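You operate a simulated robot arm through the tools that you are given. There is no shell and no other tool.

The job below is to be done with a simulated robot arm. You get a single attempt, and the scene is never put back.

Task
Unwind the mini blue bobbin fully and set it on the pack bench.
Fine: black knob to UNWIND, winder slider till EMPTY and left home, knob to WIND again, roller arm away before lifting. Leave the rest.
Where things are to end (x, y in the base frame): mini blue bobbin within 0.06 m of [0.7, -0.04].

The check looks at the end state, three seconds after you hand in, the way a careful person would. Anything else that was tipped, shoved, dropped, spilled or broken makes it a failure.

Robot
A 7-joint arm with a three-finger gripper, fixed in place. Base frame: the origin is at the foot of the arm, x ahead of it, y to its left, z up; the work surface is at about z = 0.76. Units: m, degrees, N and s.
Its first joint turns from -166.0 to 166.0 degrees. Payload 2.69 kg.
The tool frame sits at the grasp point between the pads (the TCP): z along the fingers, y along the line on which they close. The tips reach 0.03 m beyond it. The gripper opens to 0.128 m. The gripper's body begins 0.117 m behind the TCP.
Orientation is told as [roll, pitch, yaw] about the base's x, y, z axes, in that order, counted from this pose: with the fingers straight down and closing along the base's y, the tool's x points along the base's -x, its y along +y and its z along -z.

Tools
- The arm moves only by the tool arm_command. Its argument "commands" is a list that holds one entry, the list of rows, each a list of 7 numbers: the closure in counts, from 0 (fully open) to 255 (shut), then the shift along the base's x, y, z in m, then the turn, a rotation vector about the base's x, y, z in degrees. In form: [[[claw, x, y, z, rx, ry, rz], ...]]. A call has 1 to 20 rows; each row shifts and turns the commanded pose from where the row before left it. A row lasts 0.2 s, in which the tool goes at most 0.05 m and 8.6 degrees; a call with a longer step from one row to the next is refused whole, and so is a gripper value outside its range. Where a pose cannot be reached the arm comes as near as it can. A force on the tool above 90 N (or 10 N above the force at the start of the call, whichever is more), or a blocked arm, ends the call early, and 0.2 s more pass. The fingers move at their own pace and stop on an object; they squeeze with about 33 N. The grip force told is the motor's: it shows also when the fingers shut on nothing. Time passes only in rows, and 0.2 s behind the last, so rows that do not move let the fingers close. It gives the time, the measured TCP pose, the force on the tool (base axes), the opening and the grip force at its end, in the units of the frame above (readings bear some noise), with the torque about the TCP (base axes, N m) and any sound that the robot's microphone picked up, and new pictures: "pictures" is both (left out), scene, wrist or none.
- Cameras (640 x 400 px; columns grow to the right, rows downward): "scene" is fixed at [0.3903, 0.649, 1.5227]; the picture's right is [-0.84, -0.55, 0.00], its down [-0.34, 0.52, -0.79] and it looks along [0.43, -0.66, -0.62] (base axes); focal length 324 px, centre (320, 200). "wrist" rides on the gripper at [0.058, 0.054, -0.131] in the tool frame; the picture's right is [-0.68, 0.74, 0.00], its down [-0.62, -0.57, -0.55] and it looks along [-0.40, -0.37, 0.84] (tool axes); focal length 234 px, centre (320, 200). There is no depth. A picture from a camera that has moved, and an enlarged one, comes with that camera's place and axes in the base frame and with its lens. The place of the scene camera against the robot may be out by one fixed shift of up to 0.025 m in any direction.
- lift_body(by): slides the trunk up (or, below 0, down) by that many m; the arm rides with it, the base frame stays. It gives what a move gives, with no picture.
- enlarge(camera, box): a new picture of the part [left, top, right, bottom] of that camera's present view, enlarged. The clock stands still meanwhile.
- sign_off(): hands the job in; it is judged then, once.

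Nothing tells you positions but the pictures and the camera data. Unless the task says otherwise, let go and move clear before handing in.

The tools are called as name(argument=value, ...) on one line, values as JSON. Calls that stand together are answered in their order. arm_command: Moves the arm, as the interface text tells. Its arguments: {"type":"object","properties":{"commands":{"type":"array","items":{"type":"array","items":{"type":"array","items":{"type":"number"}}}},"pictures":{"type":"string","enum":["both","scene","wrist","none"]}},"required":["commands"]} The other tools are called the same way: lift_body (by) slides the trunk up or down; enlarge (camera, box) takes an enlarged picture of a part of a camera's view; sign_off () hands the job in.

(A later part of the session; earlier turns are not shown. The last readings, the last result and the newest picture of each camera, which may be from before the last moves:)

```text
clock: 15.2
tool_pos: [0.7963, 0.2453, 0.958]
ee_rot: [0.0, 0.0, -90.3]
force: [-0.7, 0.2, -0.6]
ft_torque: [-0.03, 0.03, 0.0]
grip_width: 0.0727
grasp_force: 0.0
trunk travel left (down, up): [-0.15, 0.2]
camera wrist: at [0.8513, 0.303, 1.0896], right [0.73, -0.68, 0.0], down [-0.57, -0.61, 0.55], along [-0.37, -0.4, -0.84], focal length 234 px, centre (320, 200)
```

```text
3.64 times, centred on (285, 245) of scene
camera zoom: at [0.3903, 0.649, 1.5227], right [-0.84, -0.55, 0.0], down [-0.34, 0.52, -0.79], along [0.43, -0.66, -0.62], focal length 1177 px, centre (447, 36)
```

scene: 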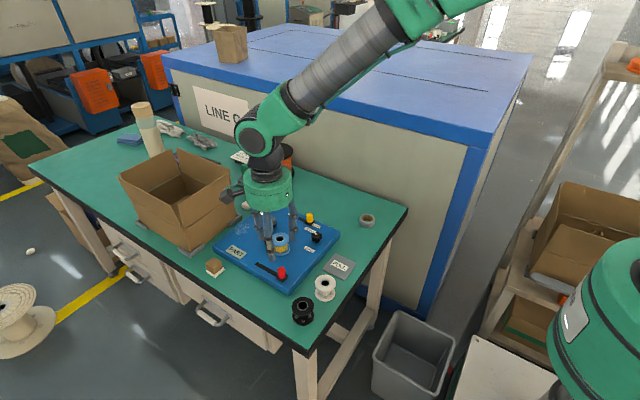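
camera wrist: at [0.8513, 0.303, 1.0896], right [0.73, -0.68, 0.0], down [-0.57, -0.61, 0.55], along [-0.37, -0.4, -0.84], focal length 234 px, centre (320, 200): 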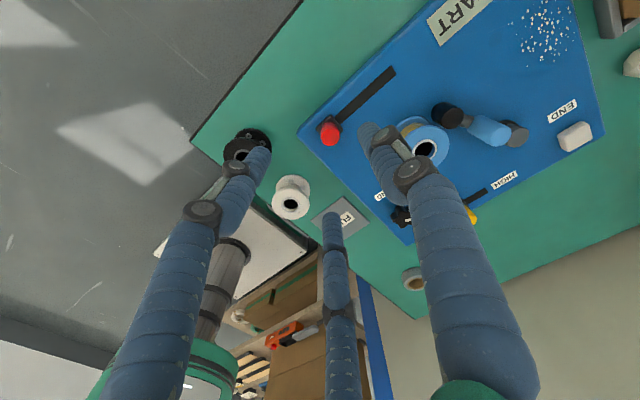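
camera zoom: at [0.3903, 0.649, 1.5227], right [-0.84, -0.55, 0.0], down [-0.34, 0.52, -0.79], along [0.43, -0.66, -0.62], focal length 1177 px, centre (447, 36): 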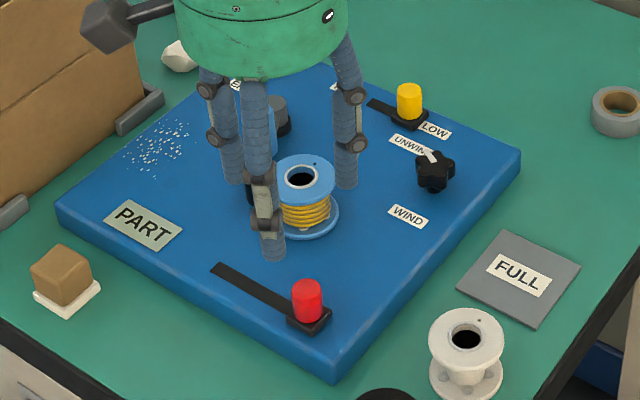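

The red slider knob is at about (0.802, 0.234), its top is near z=0.84, and its slot runs to about x=0.895. I'll descend around it and grip.

arm_command(commands=[[[110, 0.003, -0.006, -0.02, 0, 0, 0], [110, 0.003, -0.0055, -0.03, 0, 0, 0], [110, 0, 0, -0.025, 0, 0, 0], [110, 0, 0, 0, 0, 0, 0]]], pictures="wrist")

enlarge(camera="wrist", box=[240, 80, 400, 240])

enlarge(camera="scene", box=[220, 190, 350, 300])

```text
clock: 16.2
tool_pos: [0.8035, 0.2326, 0.883]
ee_rot: [0.0, -0.1, -90.1]
force: [0.2, 0.6, -0.9]
ft_torque: [-0.03, 0.02, 0.0]
grip_width: 0.0729
grasp_force: 0.0
trunk travel left (down, up): [-0.15, 0.2]
camera wrist: at [0.858, 0.2906, 1.0144], right [0.74, -0.68, 0.0], down [-0.57, -0.61, 0.55], along [-0.37, -0.4, -0.84], focal length 234 px, centre (320, 200)
```

wrist: 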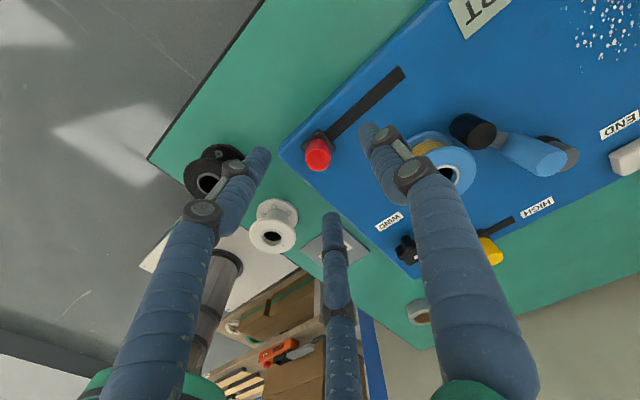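

```text
2.50 times, centred on (320, 160) of wrist
camera zoom: at [0.858, 0.2906, 1.0144], right [0.74, -0.68, 0.0], down [-0.57, -0.61, 0.55], along [-0.37, -0.4, -0.84], focal length 585 px, centre (320, 300)
```

zoom: 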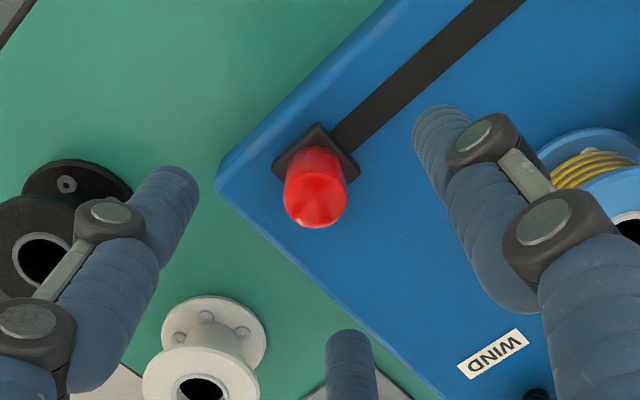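

```text
3.64 times, centred on (285, 245) of scene
camera zoom: at [0.3903, 0.649, 1.5227], right [-0.84, -0.55, 0.0], down [-0.34, 0.52, -0.79], along [0.43, -0.66, -0.62], focal length 1177 px, centre (447, 36)
```

zoom: 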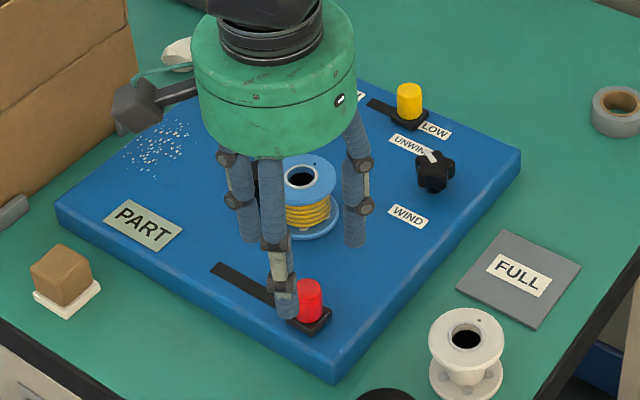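

arm_command(commands=[[[110, 0.001, 0.001, -0.025, 0, 0, 0], [110, 0.001, 0.0005, -0.026, 0, 0, 0], [110, 0, 0, 0, 0, 0, 0], [200, 0, 0, 0, 0, 0, 0], [255, 0, 0, 0, 0, 0, 0], [255, 0, 0, 0, 0, 0, 0]]], pictures="scene")

enlarge(camera="wrist", box=[240, 80, 400, 240])

enlarge(camera="scene", box=[220, 190, 350, 300])

```text
clock: 17.6
tool_pos: [0.8059, 0.2323, 0.8311]
ee_rot: [0.0, 0.0, -90.1]
force: [0.6, -25.2, -3.5]
ft_torque: [-1.06, -0.23, 0.05]
grip_width: 0.022
grasp_force: 45.0
trunk travel left (down, up): [-0.15, 0.2]
```

scene: 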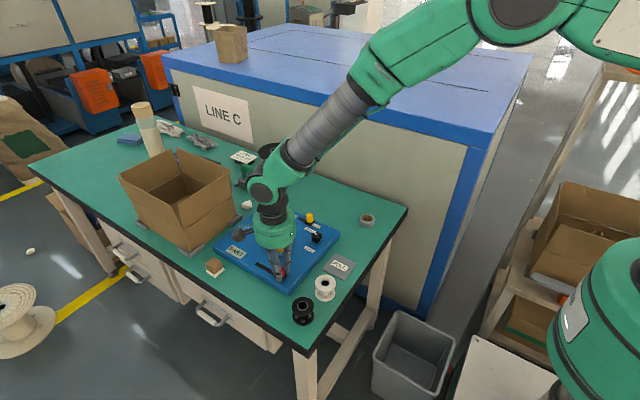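

```text
2.50 times, centred on (320, 160) of wrist
camera zoom: at [0.8595, 0.2896, 0.9623], right [0.73, -0.68, 0.0], down [-0.57, -0.61, 0.55], along [-0.37, -0.4, -0.84], focal length 585 px, centre (320, 300)
```

zoom: 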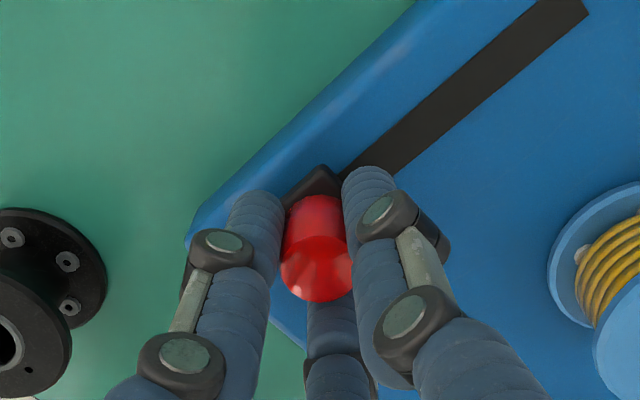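

```text
3.64 times, centred on (285, 245) of scene
camera zoom: at [0.3903, 0.649, 1.5227], right [-0.84, -0.55, 0.0], down [-0.34, 0.52, -0.79], along [0.43, -0.66, -0.62], focal length 1177 px, centre (447, 36)
```

zoom: 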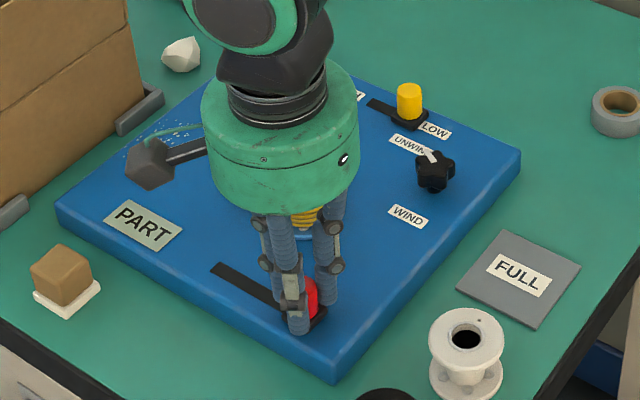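

I have the red knob at a width of 0.022 m, with a small sideways load that I'll relax. I'll slide it +x along the slot and watch the sign.

arm_command(commands=[[[255, 0, -0.0018, 0, 0, 0, 0], [255, 0.01, -0.0003, 0, 0, 0, 0], [255, 0.01, -0.0003, 0, 0, 0, 0], [255, 0, 0, 0, 0, 0, 0]]], pictures="scene")

enlarge(camera="scene", box=[220, 190, 350, 300])

```text
clock: 18.6
tool_pos: [0.8241, 0.2321, 0.8323]
ee_rot: [-0.1, 0.0, -90.1]
force: [-0.7, -7.4, -14.2]
ft_torque: [0.09, -0.05, 0.03]
grip_width: 0.0221
grasp_force: 45.5
trunk travel left (down, up): [-0.15, 0.2]
```

scene: 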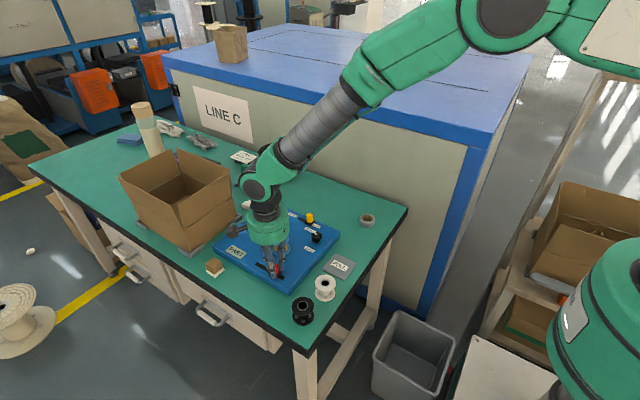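

```text
3.64 times, centred on (285, 245) of scene
camera zoom: at [0.3903, 0.649, 1.5227], right [-0.84, -0.55, 0.0], down [-0.34, 0.52, -0.79], along [0.43, -0.66, -0.62], focal length 1177 px, centre (447, 36)
```

zoom: 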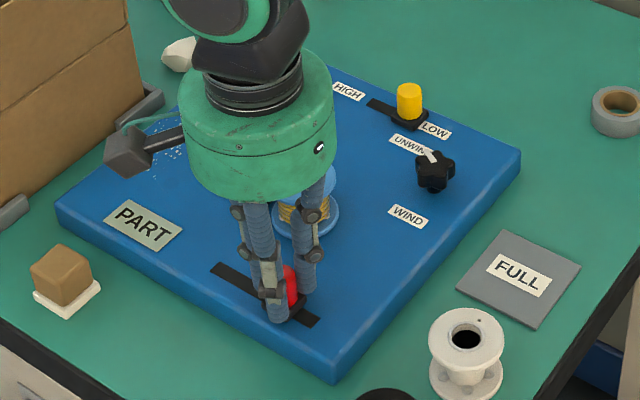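

The slider moves freely. I'll continue toward the far end.

arm_command(commands=[[[255, 0.012, -0.0004, 0, 0, 0, 0], [255, 0.012, -0.0004, 0, 0, 0, 0], [255, 0.012, -0.0004, 0, 0, 0, 0], [255, 0.01, -0.0004, 0, 0, 0, 0], [255, 0, 0, 0, 0, 0, 0]]], pictures="scene")

enlarge(camera="scene", box=[220, 190, 350, 300])

enlarge(camera="wrist", box=[240, 60, 480, 240])

```text
clock: 19.8
tool_pos: [0.8713, 0.2315, 0.8314]
ee_rot: [0.0, -0.1, -90.0]
force: [0.7, 16.4, -19.7]
ft_torque: [0.67, -0.11, 0.06]
grip_width: 0.0219
grasp_force: 45.4
trunk travel left (down, up): [-0.15, 0.2]
```

scene: 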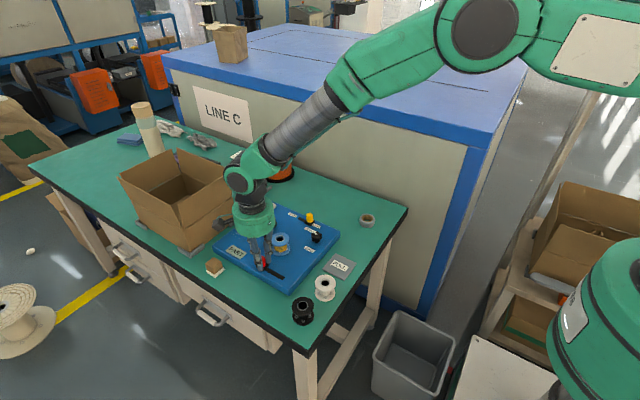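

```text
3.64 times, centred on (285, 245) of scene
camera zoom: at [0.3903, 0.649, 1.5227], right [-0.84, -0.55, 0.0], down [-0.34, 0.52, -0.79], along [0.43, -0.66, -0.62], focal length 1177 px, centre (447, 36)
```

zoom: 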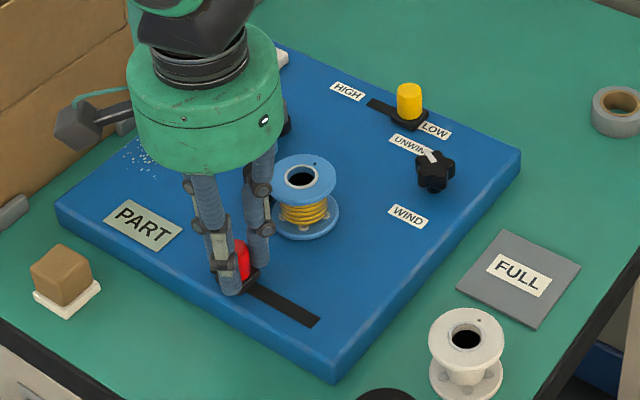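

```text
2.22 times, centred on (360, 150) of wrist
camera zoom: at [0.926, 0.2894, 0.9626], right [0.74, -0.68, 0.0], down [-0.57, -0.61, 0.55], along [-0.37, -0.4, -0.84], focal length 520 px, centre (231, 311)
```

zoom: 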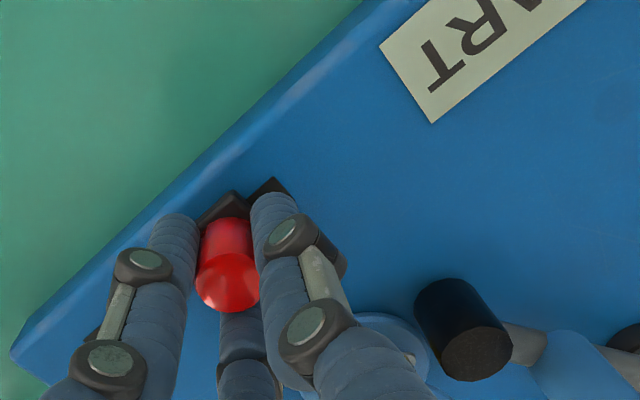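

arm_command(commands=[[[255, 0, 0.0014, 0, 0, 0, 0], [255, 0.006, 0, 0, 0, 0, 0], [255, 0.006, 0, 0, 0, 0, 0], [255, 0, 0, 0, 0, 0, 0]]], pictures="scene")

enlarge(camera="scene", box=[220, 190, 350, 300])

enlarge(camera="wrist", box=[240, 60, 480, 240])

```text
clock: 20.8
tool_pos: [0.8829, 0.2314, 0.832]
ee_rot: [-0.1, 0.0, -90.1]
force: [0.6, 5.4, -18.1]
ft_torque: [-0.01, 0.06, 0.09]
grip_width: 0.0218
grasp_force: 45.0
trunk travel left (down, up): [-0.15, 0.2]
```

scene: 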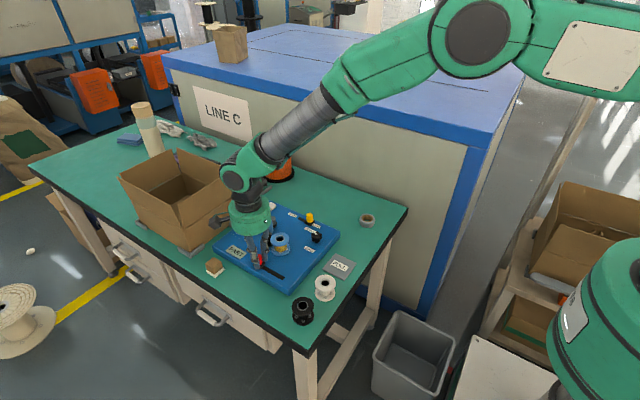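

```text
3.64 times, centred on (285, 245) of scene
camera zoom: at [0.3903, 0.649, 1.5227], right [-0.84, -0.55, 0.0], down [-0.34, 0.52, -0.79], along [0.43, -0.66, -0.62], focal length 1177 px, centre (447, 36)
```

zoom: 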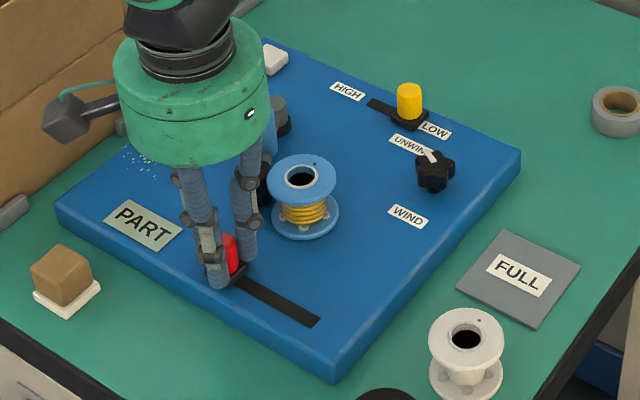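

```text
2.22 times, centred on (360, 150) of wrist
camera zoom: at [0.9383, 0.2895, 0.9626], right [0.74, -0.68, 0.0], down [-0.57, -0.61, 0.55], along [-0.37, -0.4, -0.84], focal length 520 px, centre (231, 311)
```

zoom: 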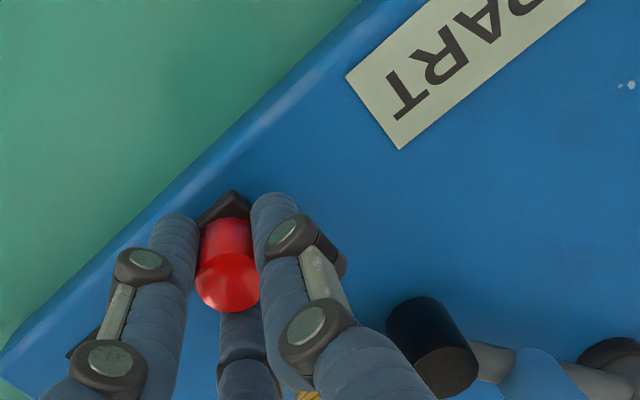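

arm_command(commands=[[[255, 0.004, 0, 0, 0, 0, 0], [255, 0.003, 0, 0, 0, 0, 0], [255, 0, 0, 0, 0, 0, 0], [255, 0, 0, 0, 0, 0, 0], [255, 0, 0, 0, 0, 0, 0]]], pictures="scene")

enlarge(camera="scene", box=[220, 200, 310, 270])

```text
clock: 22.0
tool_pos: [0.8905, 0.2305, 0.8308]
ee_rot: [-0.1, -0.1, -90.1]
force: [-0.8, 1.7, -17.5]
ft_torque: [0.08, -0.01, 0.07]
grip_width: 0.0221
grasp_force: 45.3
trunk travel left (down, up): [-0.15, 0.2]
```

scene: 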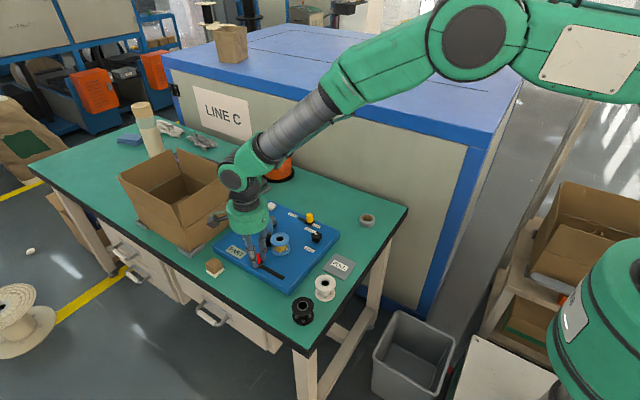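

```text
5.71 times, centred on (265, 235) of scene
camera zoom: at [0.3903, 0.649, 1.5227], right [-0.84, -0.55, 0.0], down [-0.34, 0.52, -0.79], along [0.43, -0.66, -0.62], focal length 1849 px, centre (634, 0)
```

zoom: 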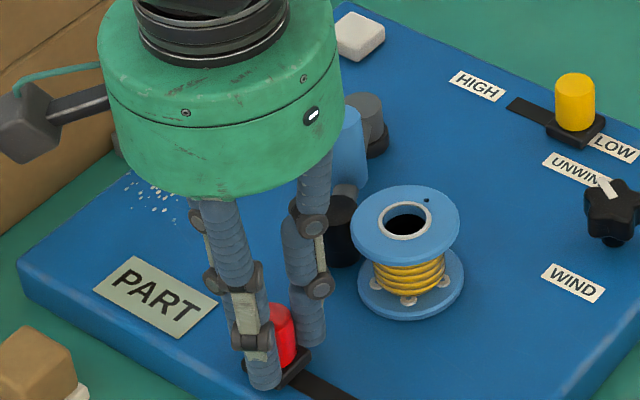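

The winding on the bobbin is visibly thinner, so it is unwinding. I'll hold the slider here and watch for EMPTY.

arm_command(commands=[[[255, 0, 0, 0, 0, 0, 0], [255, 0, 0, 0, 0, 0, 0], [255, 0, 0, 0, 0, 0, 0], [255, 0, 0, 0, 0, 0, 0], [255, 0, 0, 0, 0, 0, 0]]], pictures="none")

enlarge(camera="scene", box=[220, 200, 310, 270])

```text
clock: 23.2
tool_pos: [0.8899, 0.2321, 0.8298]
ee_rot: [-0.2, 0.0, -90.1]
force: [0.3, 0.4, -16.7]
ft_torque: [0.07, 0.04, 0.02]
grip_width: 0.0219
grasp_force: 44.8
trunk travel left (down, up): [-0.15, 0.2]
```

```text
5.71 times, centred on (265, 235) of scene
camera zoom: at [0.3903, 0.649, 1.5227], right [-0.84, -0.55, 0.0], down [-0.34, 0.52, -0.79], along [0.43, -0.66, -0.62], focal length 1849 px, centre (634, 0)
```

zoom: 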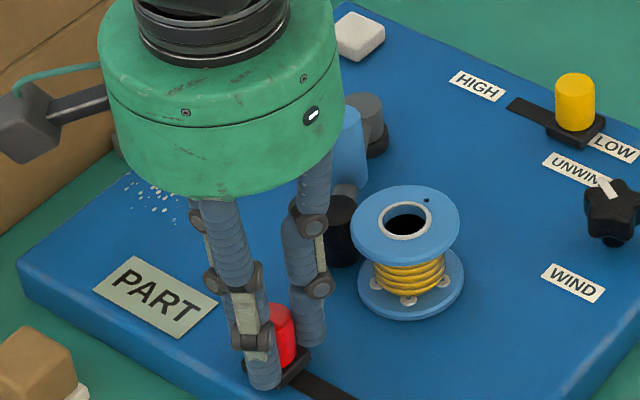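

enlarge(camera="scene", box=[262, 222, 298, 252])

arm_command(commands=[[[255, 0, 0, 0, 0, 0, 0], [255, 0, 0, 0, 0, 0, 0], [255, 0, 0, 0, 0, 0, 0], [255, 0, 0, 0, 0, 0, 0], [255, 0, 0, 0, 0, 0, 0], [255, 0, 0, 0, 0, 0, 0]]], pictures="none")

enlarge(camera="scene", box=[262, 222, 298, 252])

```text
13.33 times, centred on (280, 237) of scene
camera zoom: at [0.3903, 0.649, 1.5227], right [-0.84, -0.55, 0.0], down [-0.34, 0.52, -0.79], along [0.43, -0.66, -0.62], focal length 4315 px, centre (853, -293)
```

zoom: 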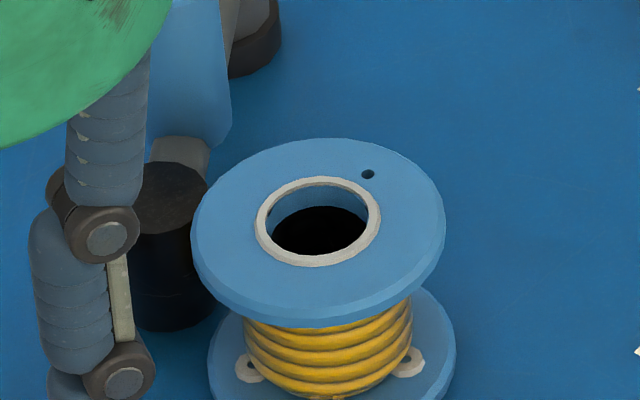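

```text
clock: 24.6
tool_pos: [0.8901, 0.2316, 0.8314]
ee_rot: [-0.2, 0.0, -90.1]
force: [0.1, 0.5, -17.2]
ft_torque: [-0.09, 0.04, 0.0]
grip_width: 0.0219
grasp_force: 44.7
trunk travel left (down, up): [-0.15, 0.2]
```

```text
13.33 times, centred on (280, 237) of scene
camera zoom: at [0.3903, 0.649, 1.5227], right [-0.84, -0.55, 0.0], down [-0.34, 0.52, -0.79], along [0.43, -0.66, -0.62], focal length 4315 px, centre (853, -293)
```

zoom: 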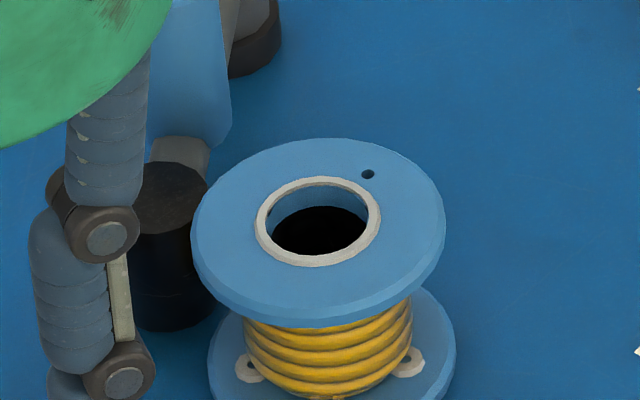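

The winding doesn't change with time, so it seems to depend on slider strokes. I'll bring the slider back home and see what a full stroke does.

arm_command(commands=[[[255, -0.015, 0, 0, 0, 0, 0], [255, -0.02, 0.0004, 0, 0, 0, 0], [255, -0.02, 0.0004, 0, 0, 0, 0], [255, -0.015, 0.0004, 0, 0, 0, 0], [255, -0.01, 0.0002, 0, 0, 0, 0], [255, -0.005, 0, 0, 0, 0, 0], [255, 0, 0, 0, 0, 0, 0]]], pictures="scene")

enlarge(camera="scene", box=[262, 222, 298, 252])

enlarge(camera="scene", box=[220, 190, 350, 300])

```text
clock: 26.2
tool_pos: [0.8053, 0.2315, 0.8325]
ee_rot: [-0.1, 0.0, -90.1]
force: [0.4, -28.0, -17.4]
ft_torque: [-1.16, -0.06, 0.08]
grip_width: 0.0222
grasp_force: 45.2
trunk travel left (down, up): [-0.15, 0.2]
```

scene: 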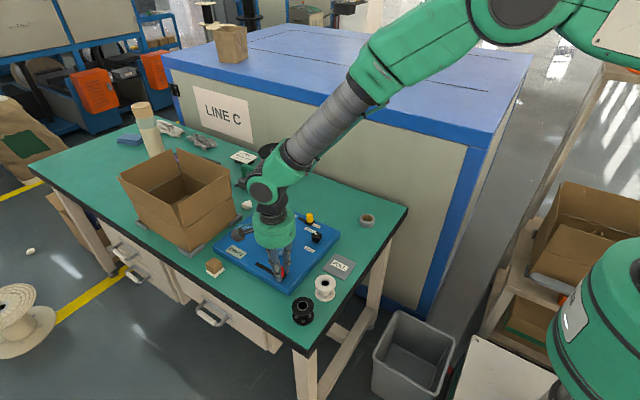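

```text
13.33 times, centred on (280, 237) of scene
camera zoom: at [0.3903, 0.649, 1.5227], right [-0.84, -0.55, 0.0], down [-0.34, 0.52, -0.79], along [0.43, -0.66, -0.62], focal length 4315 px, centre (853, -293)
```

zoom: 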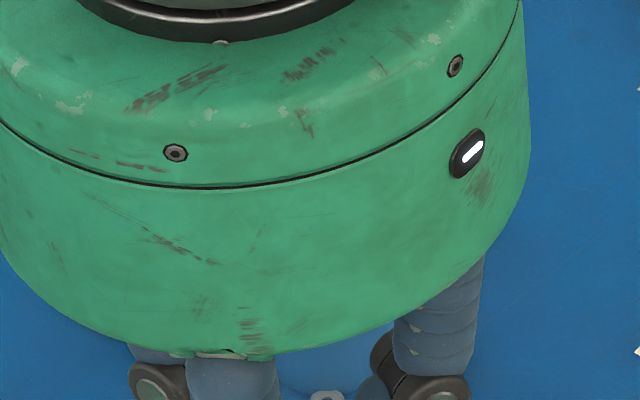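

```text
3.64 times, centred on (285, 245) of scene
camera zoom: at [0.3903, 0.649, 1.5227], right [-0.84, -0.55, 0.0], down [-0.34, 0.52, -0.79], along [0.43, -0.66, -0.62], focal length 1177 px, centre (447, 36)
```

zoom: 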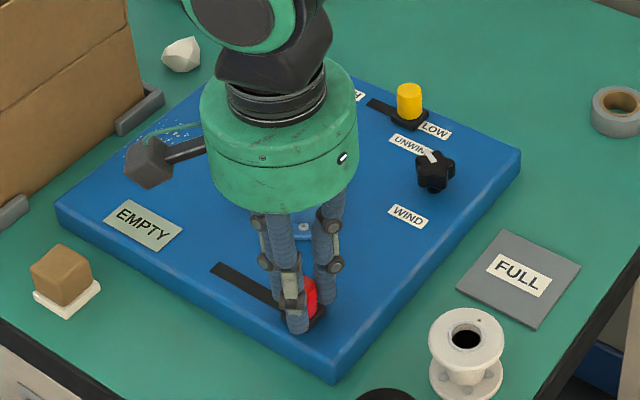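

The sign now reads EMPTY with the slider back at its start. I'll press lightly toward -x to make sure it is fully home.

arm_command(commands=[[[255, 0, -0.0016, 0, 0, 0, 0], [255, -0.002, 0, 0, 0, 0, 0], [255, 0, 0, 0, 0, 0, 0]]], pictures="scene")

enlarge(camera="scene", box=[220, 190, 350, 300])

enlarge(camera="wrist", box=[240, 60, 480, 240])

```text
clock: 27.0
tool_pos: [0.804, 0.2317, 0.831]
ee_rot: [0.0, 0.1, -90.2]
force: [0.7, -8.9, -19.5]
ft_torque: [0.02, 0.05, 0.04]
grip_width: 0.0221
grasp_force: 45.0
trunk travel left (down, up): [-0.15, 0.2]
```

scene: 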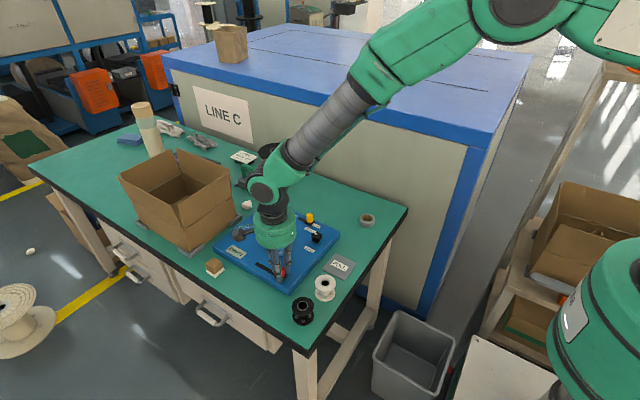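

```text
3.64 times, centred on (285, 245) of scene
camera zoom: at [0.3903, 0.649, 1.5227], right [-0.84, -0.55, 0.0], down [-0.34, 0.52, -0.79], along [0.43, -0.66, -0.62], focal length 1177 px, centre (447, 36)
```

zoom: 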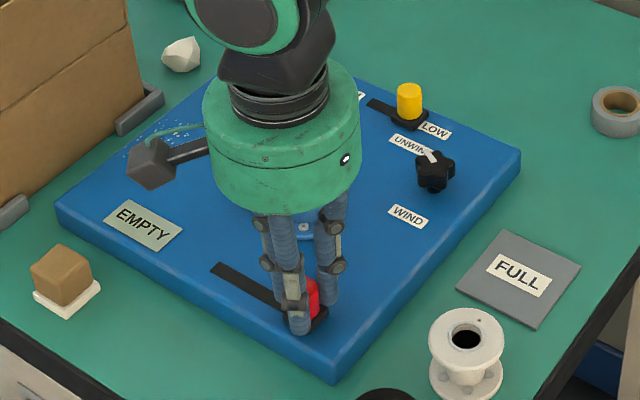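

```text
2.22 times, centred on (360, 150) of wrist
camera zoom: at [0.8582, 0.2895, 0.9632], right [0.74, -0.68, 0.0], down [-0.57, -0.61, 0.55], along [-0.37, -0.4, -0.84], focal length 520 px, centre (231, 311)
```

zoom: 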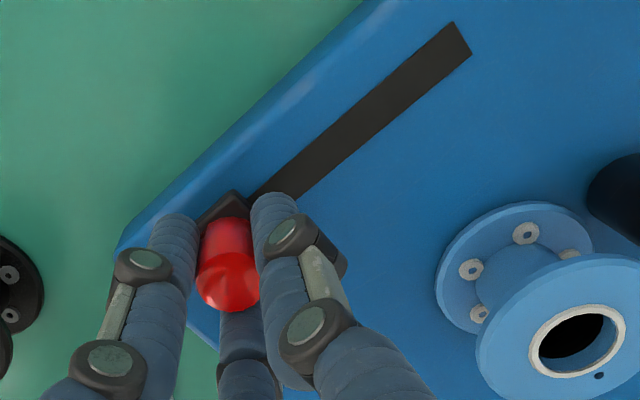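

arm_command(commands=[[[255, -0.002, 0, 0, 0, 0, 0], [255, 0, 0, 0, 0, 0, 0]]], pictures="none")

```text
clock: 27.6
tool_pos: [0.8003, 0.2322, 0.8333]
ee_rot: [0.0, -0.1, -90.1]
force: [1.0, -3.6, -17.2]
ft_torque: [0.09, 0.01, -0.01]
grip_width: 0.022
grasp_force: 44.6
trunk travel left (down, up): [-0.15, 0.2]
```

There's no hard stop yet. I'll release, rise and compare the slider with its original position.

arm_command(commands=[[[180, 0, 0, 0, 0, 0, 0], [110, 0, 0, 0, 0, 0, 0], [110, 0, 0, 0, 0, 0, 0], [110, 0, 0, 0.03, 0, 0, 0], [110, 0, 0, 0.04, 0, 0, 0], [110, 0, 0, 0.04, 0, 0, 0], [110, 0, -0.03, 0.02, 0, 0, 0], [110, 0, 0, 0, 0, 0, 0]]])

enlarge(camera="scene", box=[220, 190, 350, 300])

enlarge(camera="scene", box=[220, 235, 300, 295])

```text
clock: 29.4
tool_pos: [0.7991, 0.2008, 0.9634]
ee_rot: [0.0, 0.1, -90.1]
force: [0.3, -0.3, 0.3]
ft_torque: [0.05, -0.01, -0.01]
grip_width: 0.0729
grasp_force: 0.1
trunk travel left (down, up): [-0.15, 0.2]
camera wrist: at [0.8547, 0.2577, 1.0947], right [0.73, -0.68, 0.0], down [-0.57, -0.61, 0.55], along [-0.37, -0.4, -0.84], focal length 234 px, centre (320, 200)
```

scene: 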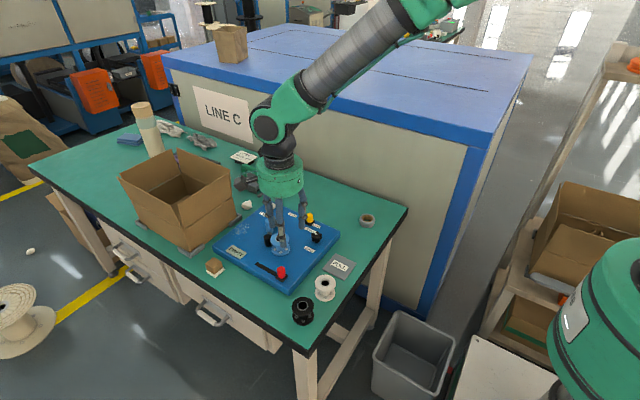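
wrist: 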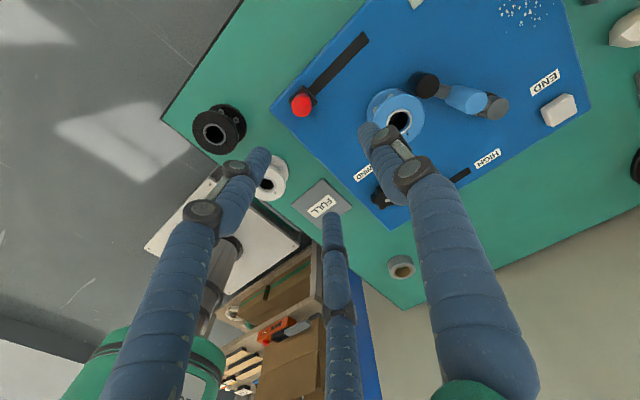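

```text
3.64 times, centred on (285, 245) of scene
camera zoom: at [0.3903, 0.649, 1.5227], right [-0.84, -0.55, 0.0], down [-0.34, 0.52, -0.79], along [0.43, -0.66, -0.62], focal length 1177 px, centre (447, 36)
```

zoom: 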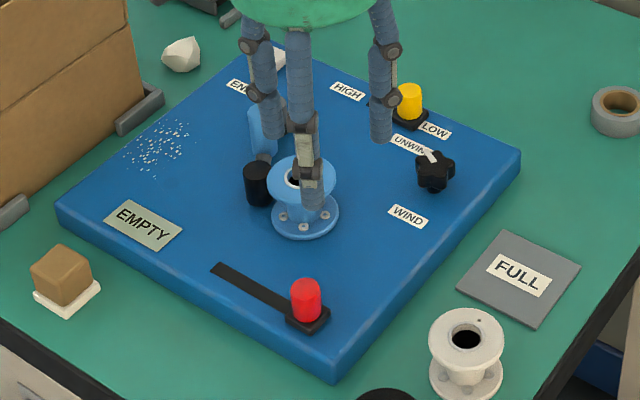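

```text
6.67 times, centred on (260, 265) of scene
camera zoom: at [0.3903, 0.649, 1.5227], right [-0.84, -0.55, 0.0], down [-0.34, 0.52, -0.79], along [0.43, -0.66, -0.62], focal length 2158 px, centre (720, -233)
```

zoom: 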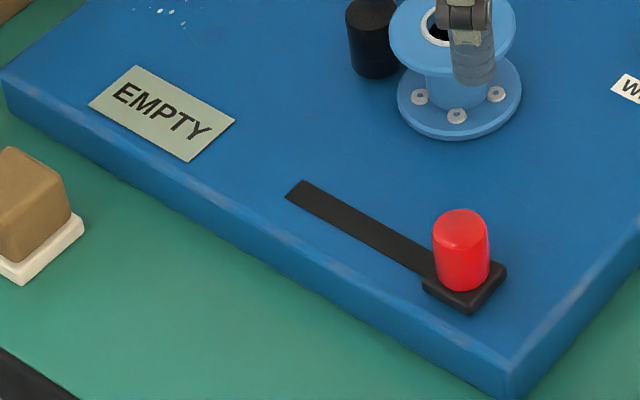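

The sign reads EMPTY, the bobbin is bare and the slider is back within about 1 mm of its original place. Next I return to the black knob to turn it back to WIND.

arm_command(commands=[[[110, -0.0008, -0.0274, 0, 0, 0, 7.2], [110, -0.0008, -0.0274, 0, 0, 0, 7.2], [110, -0.0008, -0.0274, 0, 0, 0, 7.2], [110, -0.0008, -0.0274, 0, 0, 0, 7.2], [110, -0.0008, -0.0274, 0, 0, 0, 7.2], [110, 0, 0, -0.04, 0, 0, 0], [110, 0, 0, -0.04, 0, 0, 0], [110, 0, 0, 0, 0, 0, 0]]])

enlarge(camera="wrist", box=[240, 80, 400, 240])

enlarge(camera="scene", box=[220, 190, 350, 300])

```text
clock: 31.2
tool_pos: [0.7975, 0.0629, 0.882]
ee_rot: [-0.1, -0.1, -54.1]
force: [0.3, -0.2, -0.6]
ft_torque: [-0.04, 0.05, 0.0]
grip_width: 0.0731
grasp_force: 0.0
trunk travel left (down, up): [-0.15, 0.2]
camera wrist: at [0.8078, 0.141, 1.013], right [0.99, -0.12, 0.0], down [-0.1, -0.83, 0.55], along [-0.06, -0.55, -0.84], focal length 234 px, centre (320, 200)
```

scene: 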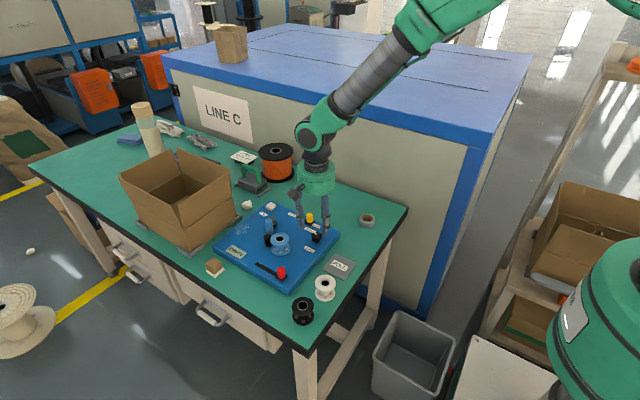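
wrist: 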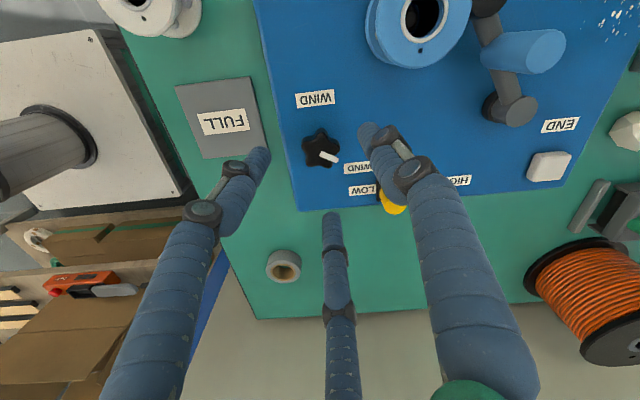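

```text
2.50 times, centred on (320, 160) of wrist
camera zoom: at [0.8078, 0.141, 1.013], right [0.99, -0.12, 0.0], down [-0.1, -0.83, 0.55], along [-0.06, -0.55, -0.84], focal length 585 px, centre (320, 300)
```

zoom: 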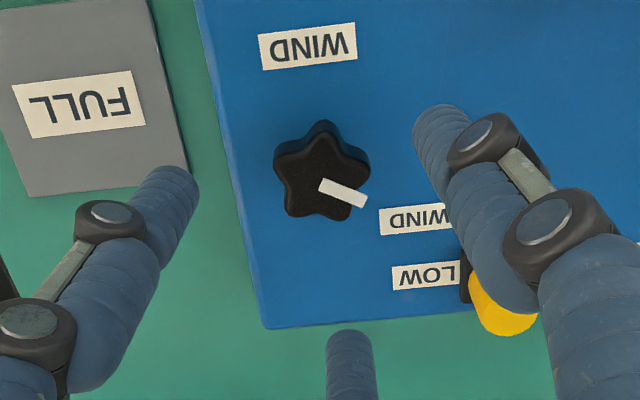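

```text
3.64 times, centred on (285, 245) of scene
camera zoom: at [0.3903, 0.649, 1.5227], right [-0.84, -0.55, 0.0], down [-0.34, 0.52, -0.79], along [0.43, -0.66, -0.62], focal length 1177 px, centre (447, 36)
```

zoom: 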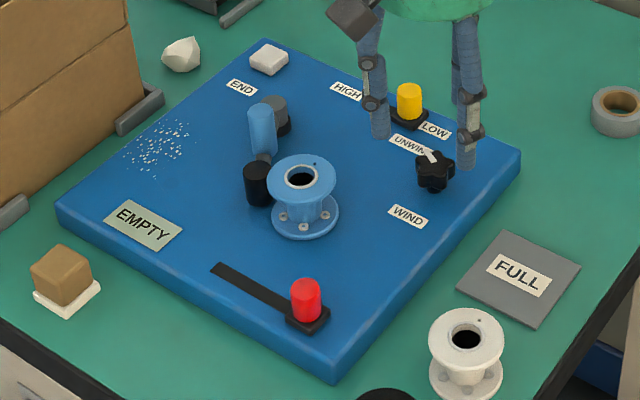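

The knob is centred between the fingers. I'll descend and grip.

arm_command(commands=[[[110, 0, 0, -0.027, 0, 0, 0], [110, 0, 0, -0.0255, 0, 0, 0], [110, 0, 0, 0, 0, 0, 0], [200, 0, 0, 0, 0, 0, 0], [255, 0, 0, 0, 0, 0, 0], [255, 0, 0, 0, 0, 0, 0]]], pictures="none")

enlarge(camera="wrist", box=[290, 140, 370, 200])

```text
clock: 32.6
tool_pos: [0.7964, 0.0644, 0.8311]
ee_rot: [0.0, 0.0, -54.1]
force: [2.5, 12.3, -5.8]
ft_torque: [0.32, -0.27, 0.4]
grip_width: 0.0313
grasp_force: 45.0
trunk travel left (down, up): [-0.15, 0.2]
```

```text
6.67 times, centred on (330, 170) of wrist
camera zoom: at [0.8071, 0.1422, 0.9613], right [0.99, -0.12, 0.0], down [-0.1, -0.83, 0.55], along [-0.06, -0.55, -0.84], focal length 1561 px, centre (253, 400)
```

zoom: 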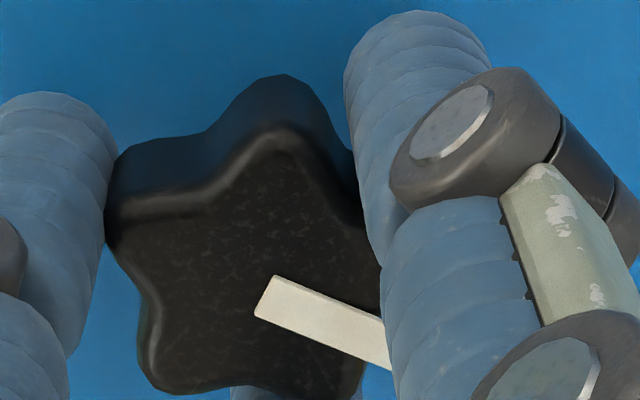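

arm_command(commands=[[[255, 0.0002, 0.0008, 0, 0, 0, 4], [255, 0, 0, 0, 0, 0, 8], [255, 0, 0, 0, 0, 0, 8], [255, 0, 0, 0, 0, 0, 8], [255, 0, 0, 0, 0, 0, 8], [255, 0, 0, 0, 0, 0, 8], [255, 0, 0, 0, 0, 0, 8], [255, 0, 0, 0, 0, 0, 8], [255, 0, 0, 0, 0, 0, 0]]], pictures="scene")

enlarge(camera="wrist", box=[290, 140, 370, 200])

```text
clock: 34.6
tool_pos: [0.7983, 0.0632, 0.8287]
ee_rot: [0.0, 0.1, 6.0]
force: [5.9, -25.8, -4.2]
ft_torque: [-0.82, -0.24, 0.0]
grip_width: 0.0308
grasp_force: 44.5
trunk travel left (down, up): [-0.15, 0.2]
```

scene: 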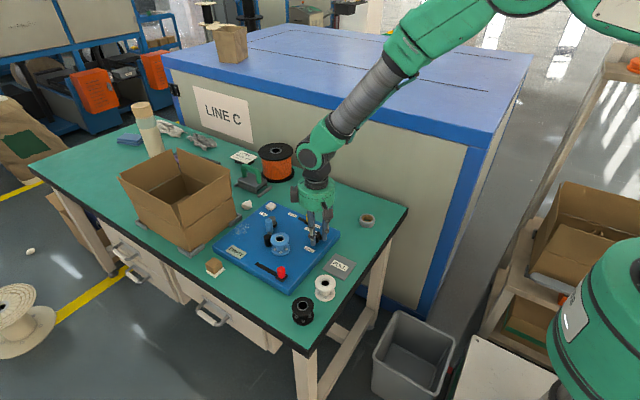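

```text
6.67 times, centred on (330, 170) of wrist
camera zoom: at [0.7348, 0.1102, 0.9614], right [0.6, 0.8, 0.0], down [0.67, -0.5, 0.55], along [0.44, -0.33, -0.84], focal length 1561 px, centre (253, 400)
```

zoom: 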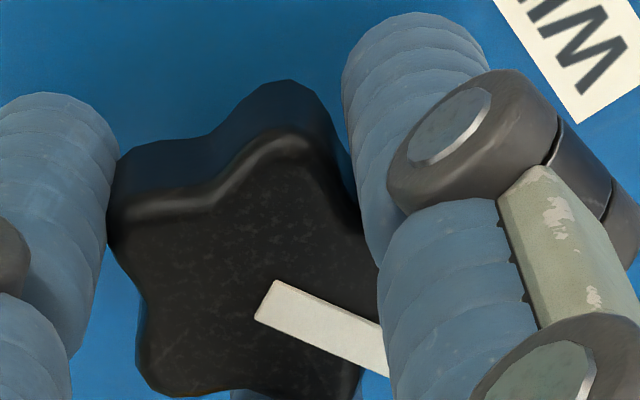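

The knob is following the turn. I'll relax the sideways load and continue toward WIND.

arm_command(commands=[[[255, 0.0003, -0.0015, 0, 0, 0, 4], [255, 0, 0, 0, 0, 0, 8], [255, 0, 0, 0, 0, 0, 8], [255, 0, 0, 0, 0, 0, 8], [255, 0, 0, 0, 0, 0, 8], [255, 0, 0, 0, 0, 0, 8], [255, 0, 0, 0, 0, 0, 8], [255, 0, 0, 0, 0, 0, 0]]], pictures="scene")

enlarge(camera="wrist", box=[290, 140, 370, 200])

enlarge(camera="scene", box=[290, 205, 350, 250])

```text
clock: 36.4
tool_pos: [0.7973, 0.0637, 0.8284]
ee_rot: [0.1, 0.0, 57.9]
force: [12.4, 0.6, -2.0]
ft_torque: [0.36, -0.47, 0.0]
grip_width: 0.031
grasp_force: 45.5
trunk travel left (down, up): [-0.15, 0.2]
```

scene: 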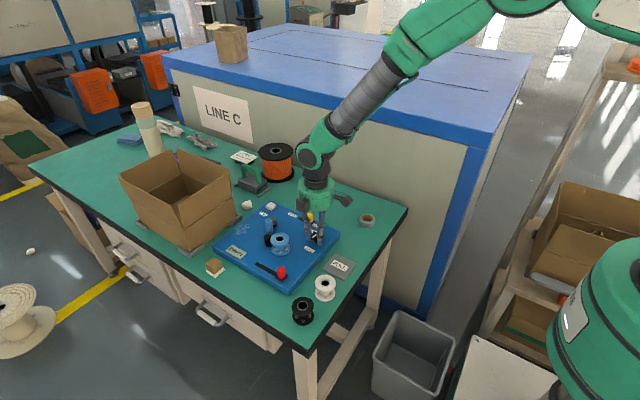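

```text
6.67 times, centred on (330, 170) of wrist
camera zoom: at [0.7229, 0.0419, 0.9613], right [-0.27, 0.96, 0.0], down [0.81, 0.22, 0.55], along [0.53, 0.15, -0.84], focal length 1561 px, centre (253, 400)
```

zoom: 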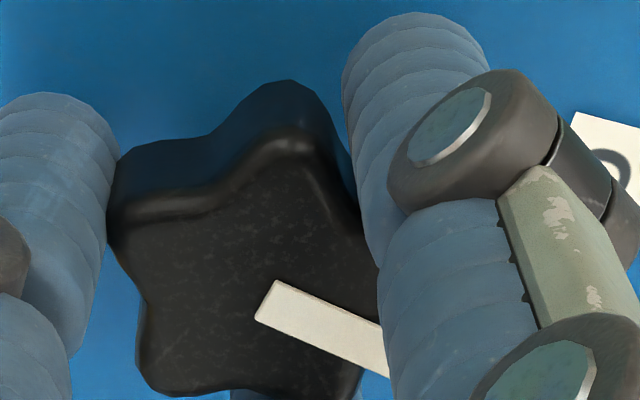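

```text
8.89 times, centred on (320, 228) of scene
camera zoom: at [0.3903, 0.649, 1.5227], right [-0.84, -0.55, 0.0], down [-0.34, 0.52, -0.79], along [0.43, -0.66, -0.62], focal length 2877 px, centre (320, -44)
```

zoom: 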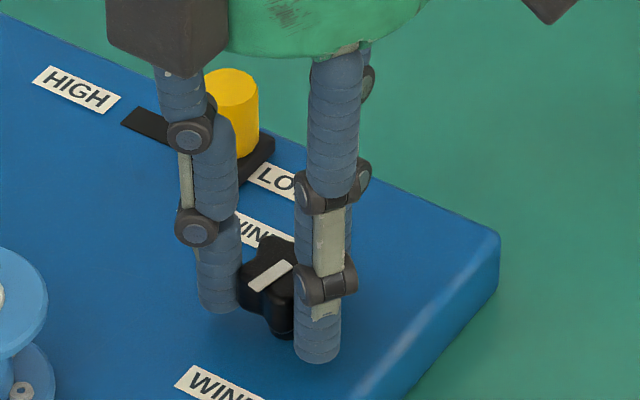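

The pointer is at about 79°, and WIND was at about 92°. I'll turn the rest and look for the stop.

arm_command(commands=[[[255, 0.0006, 0, 0, 0, 0, 5], [255, 0, 0, 0, 0, 0, 5], [255, 0, 0, 0, 0, 0, 0]]], pictures="none")

enlarge(camera="wrist", box=[290, 140, 370, 200])

enlarge(camera="scene", box=[290, 205, 350, 250])

```text
clock: 37.2
tool_pos: [0.7989, 0.0638, 0.8295]
ee_rot: [-0.1, 0.0, 67.9]
force: [13.6, 4.7, 1.1]
ft_torque: [0.21, -0.25, -0.07]
grip_width: 0.0312
grasp_force: 45.0
trunk travel left (down, up): [-0.15, 0.2]
```

```text
6.67 times, centred on (330, 170) of wrist
camera zoom: at [0.7279, 0.0292, 0.9614], right [-0.43, 0.9, 0.0], down [0.76, 0.36, 0.55], along [0.5, 0.23, -0.84], focal length 1561 px, centre (253, 400)
```

zoom: 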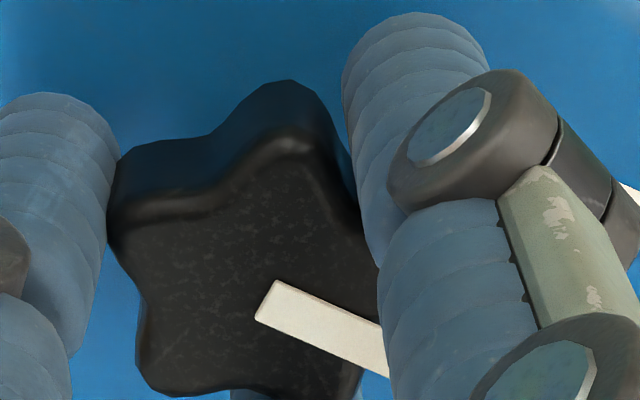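

```text
8.89 times, centred on (320, 228) of scene
camera zoom: at [0.3903, 0.649, 1.5227], right [-0.84, -0.55, 0.0], down [-0.34, 0.52, -0.79], along [0.43, -0.66, -0.62], focal length 2877 px, centre (320, -44)
```

zoom: 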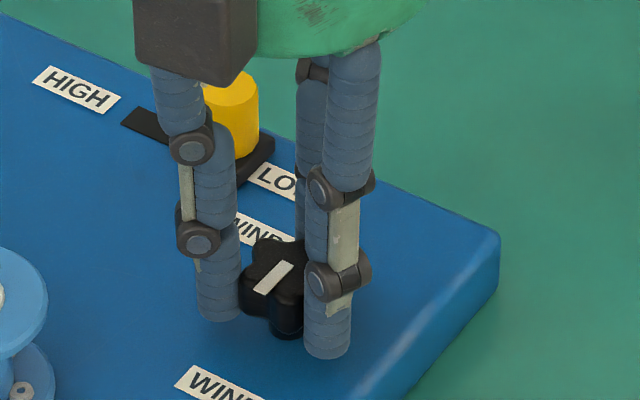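

arm_command(commands=[[[255, 0.0006, 0.0002, 0, 0, 0, 4], [255, 0, 0, 0, 0, 0, 0]]], pictures="none")

enlarge(camera="wrist", box=[290, 140, 370, 200])

enlarge(camera="scene", box=[290, 205, 350, 250])

```text
clock: 37.8
tool_pos: [0.8003, 0.0637, 0.8306]
ee_rot: [0.0, -0.1, 71.8]
force: [8.9, 3.1, 6.0]
ft_torque: [0.15, -0.14, -0.46]
grip_width: 0.0309
grasp_force: 45.0
trunk travel left (down, up): [-0.15, 0.2]
```

```text
6.67 times, centred on (330, 170) of wrist
camera zoom: at [0.7306, 0.0243, 0.9614], right [-0.49, 0.87, 0.0], down [0.73, 0.41, 0.55], along [0.48, 0.27, -0.84], focal length 1561 px, centre (253, 400)
```

zoom: 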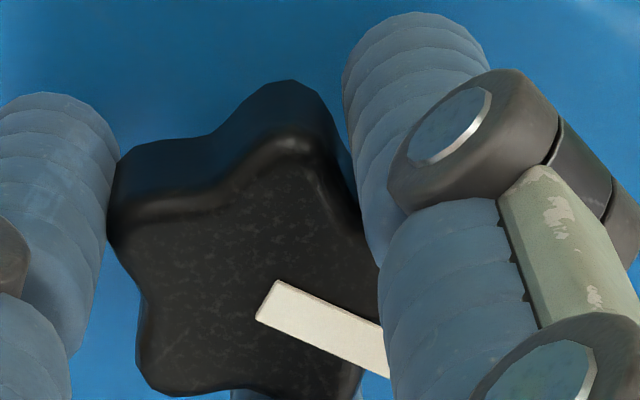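

```text
8.89 times, centred on (320, 228) of scene
camera zoom: at [0.3903, 0.649, 1.5227], right [-0.84, -0.55, 0.0], down [-0.34, 0.52, -0.79], along [0.43, -0.66, -0.62], focal length 2877 px, centre (320, -44)
```

zoom: 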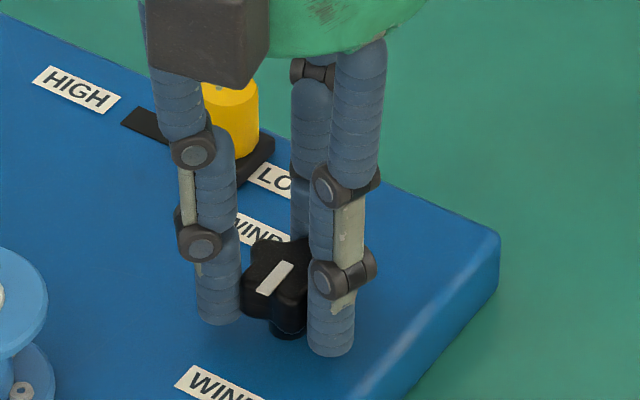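

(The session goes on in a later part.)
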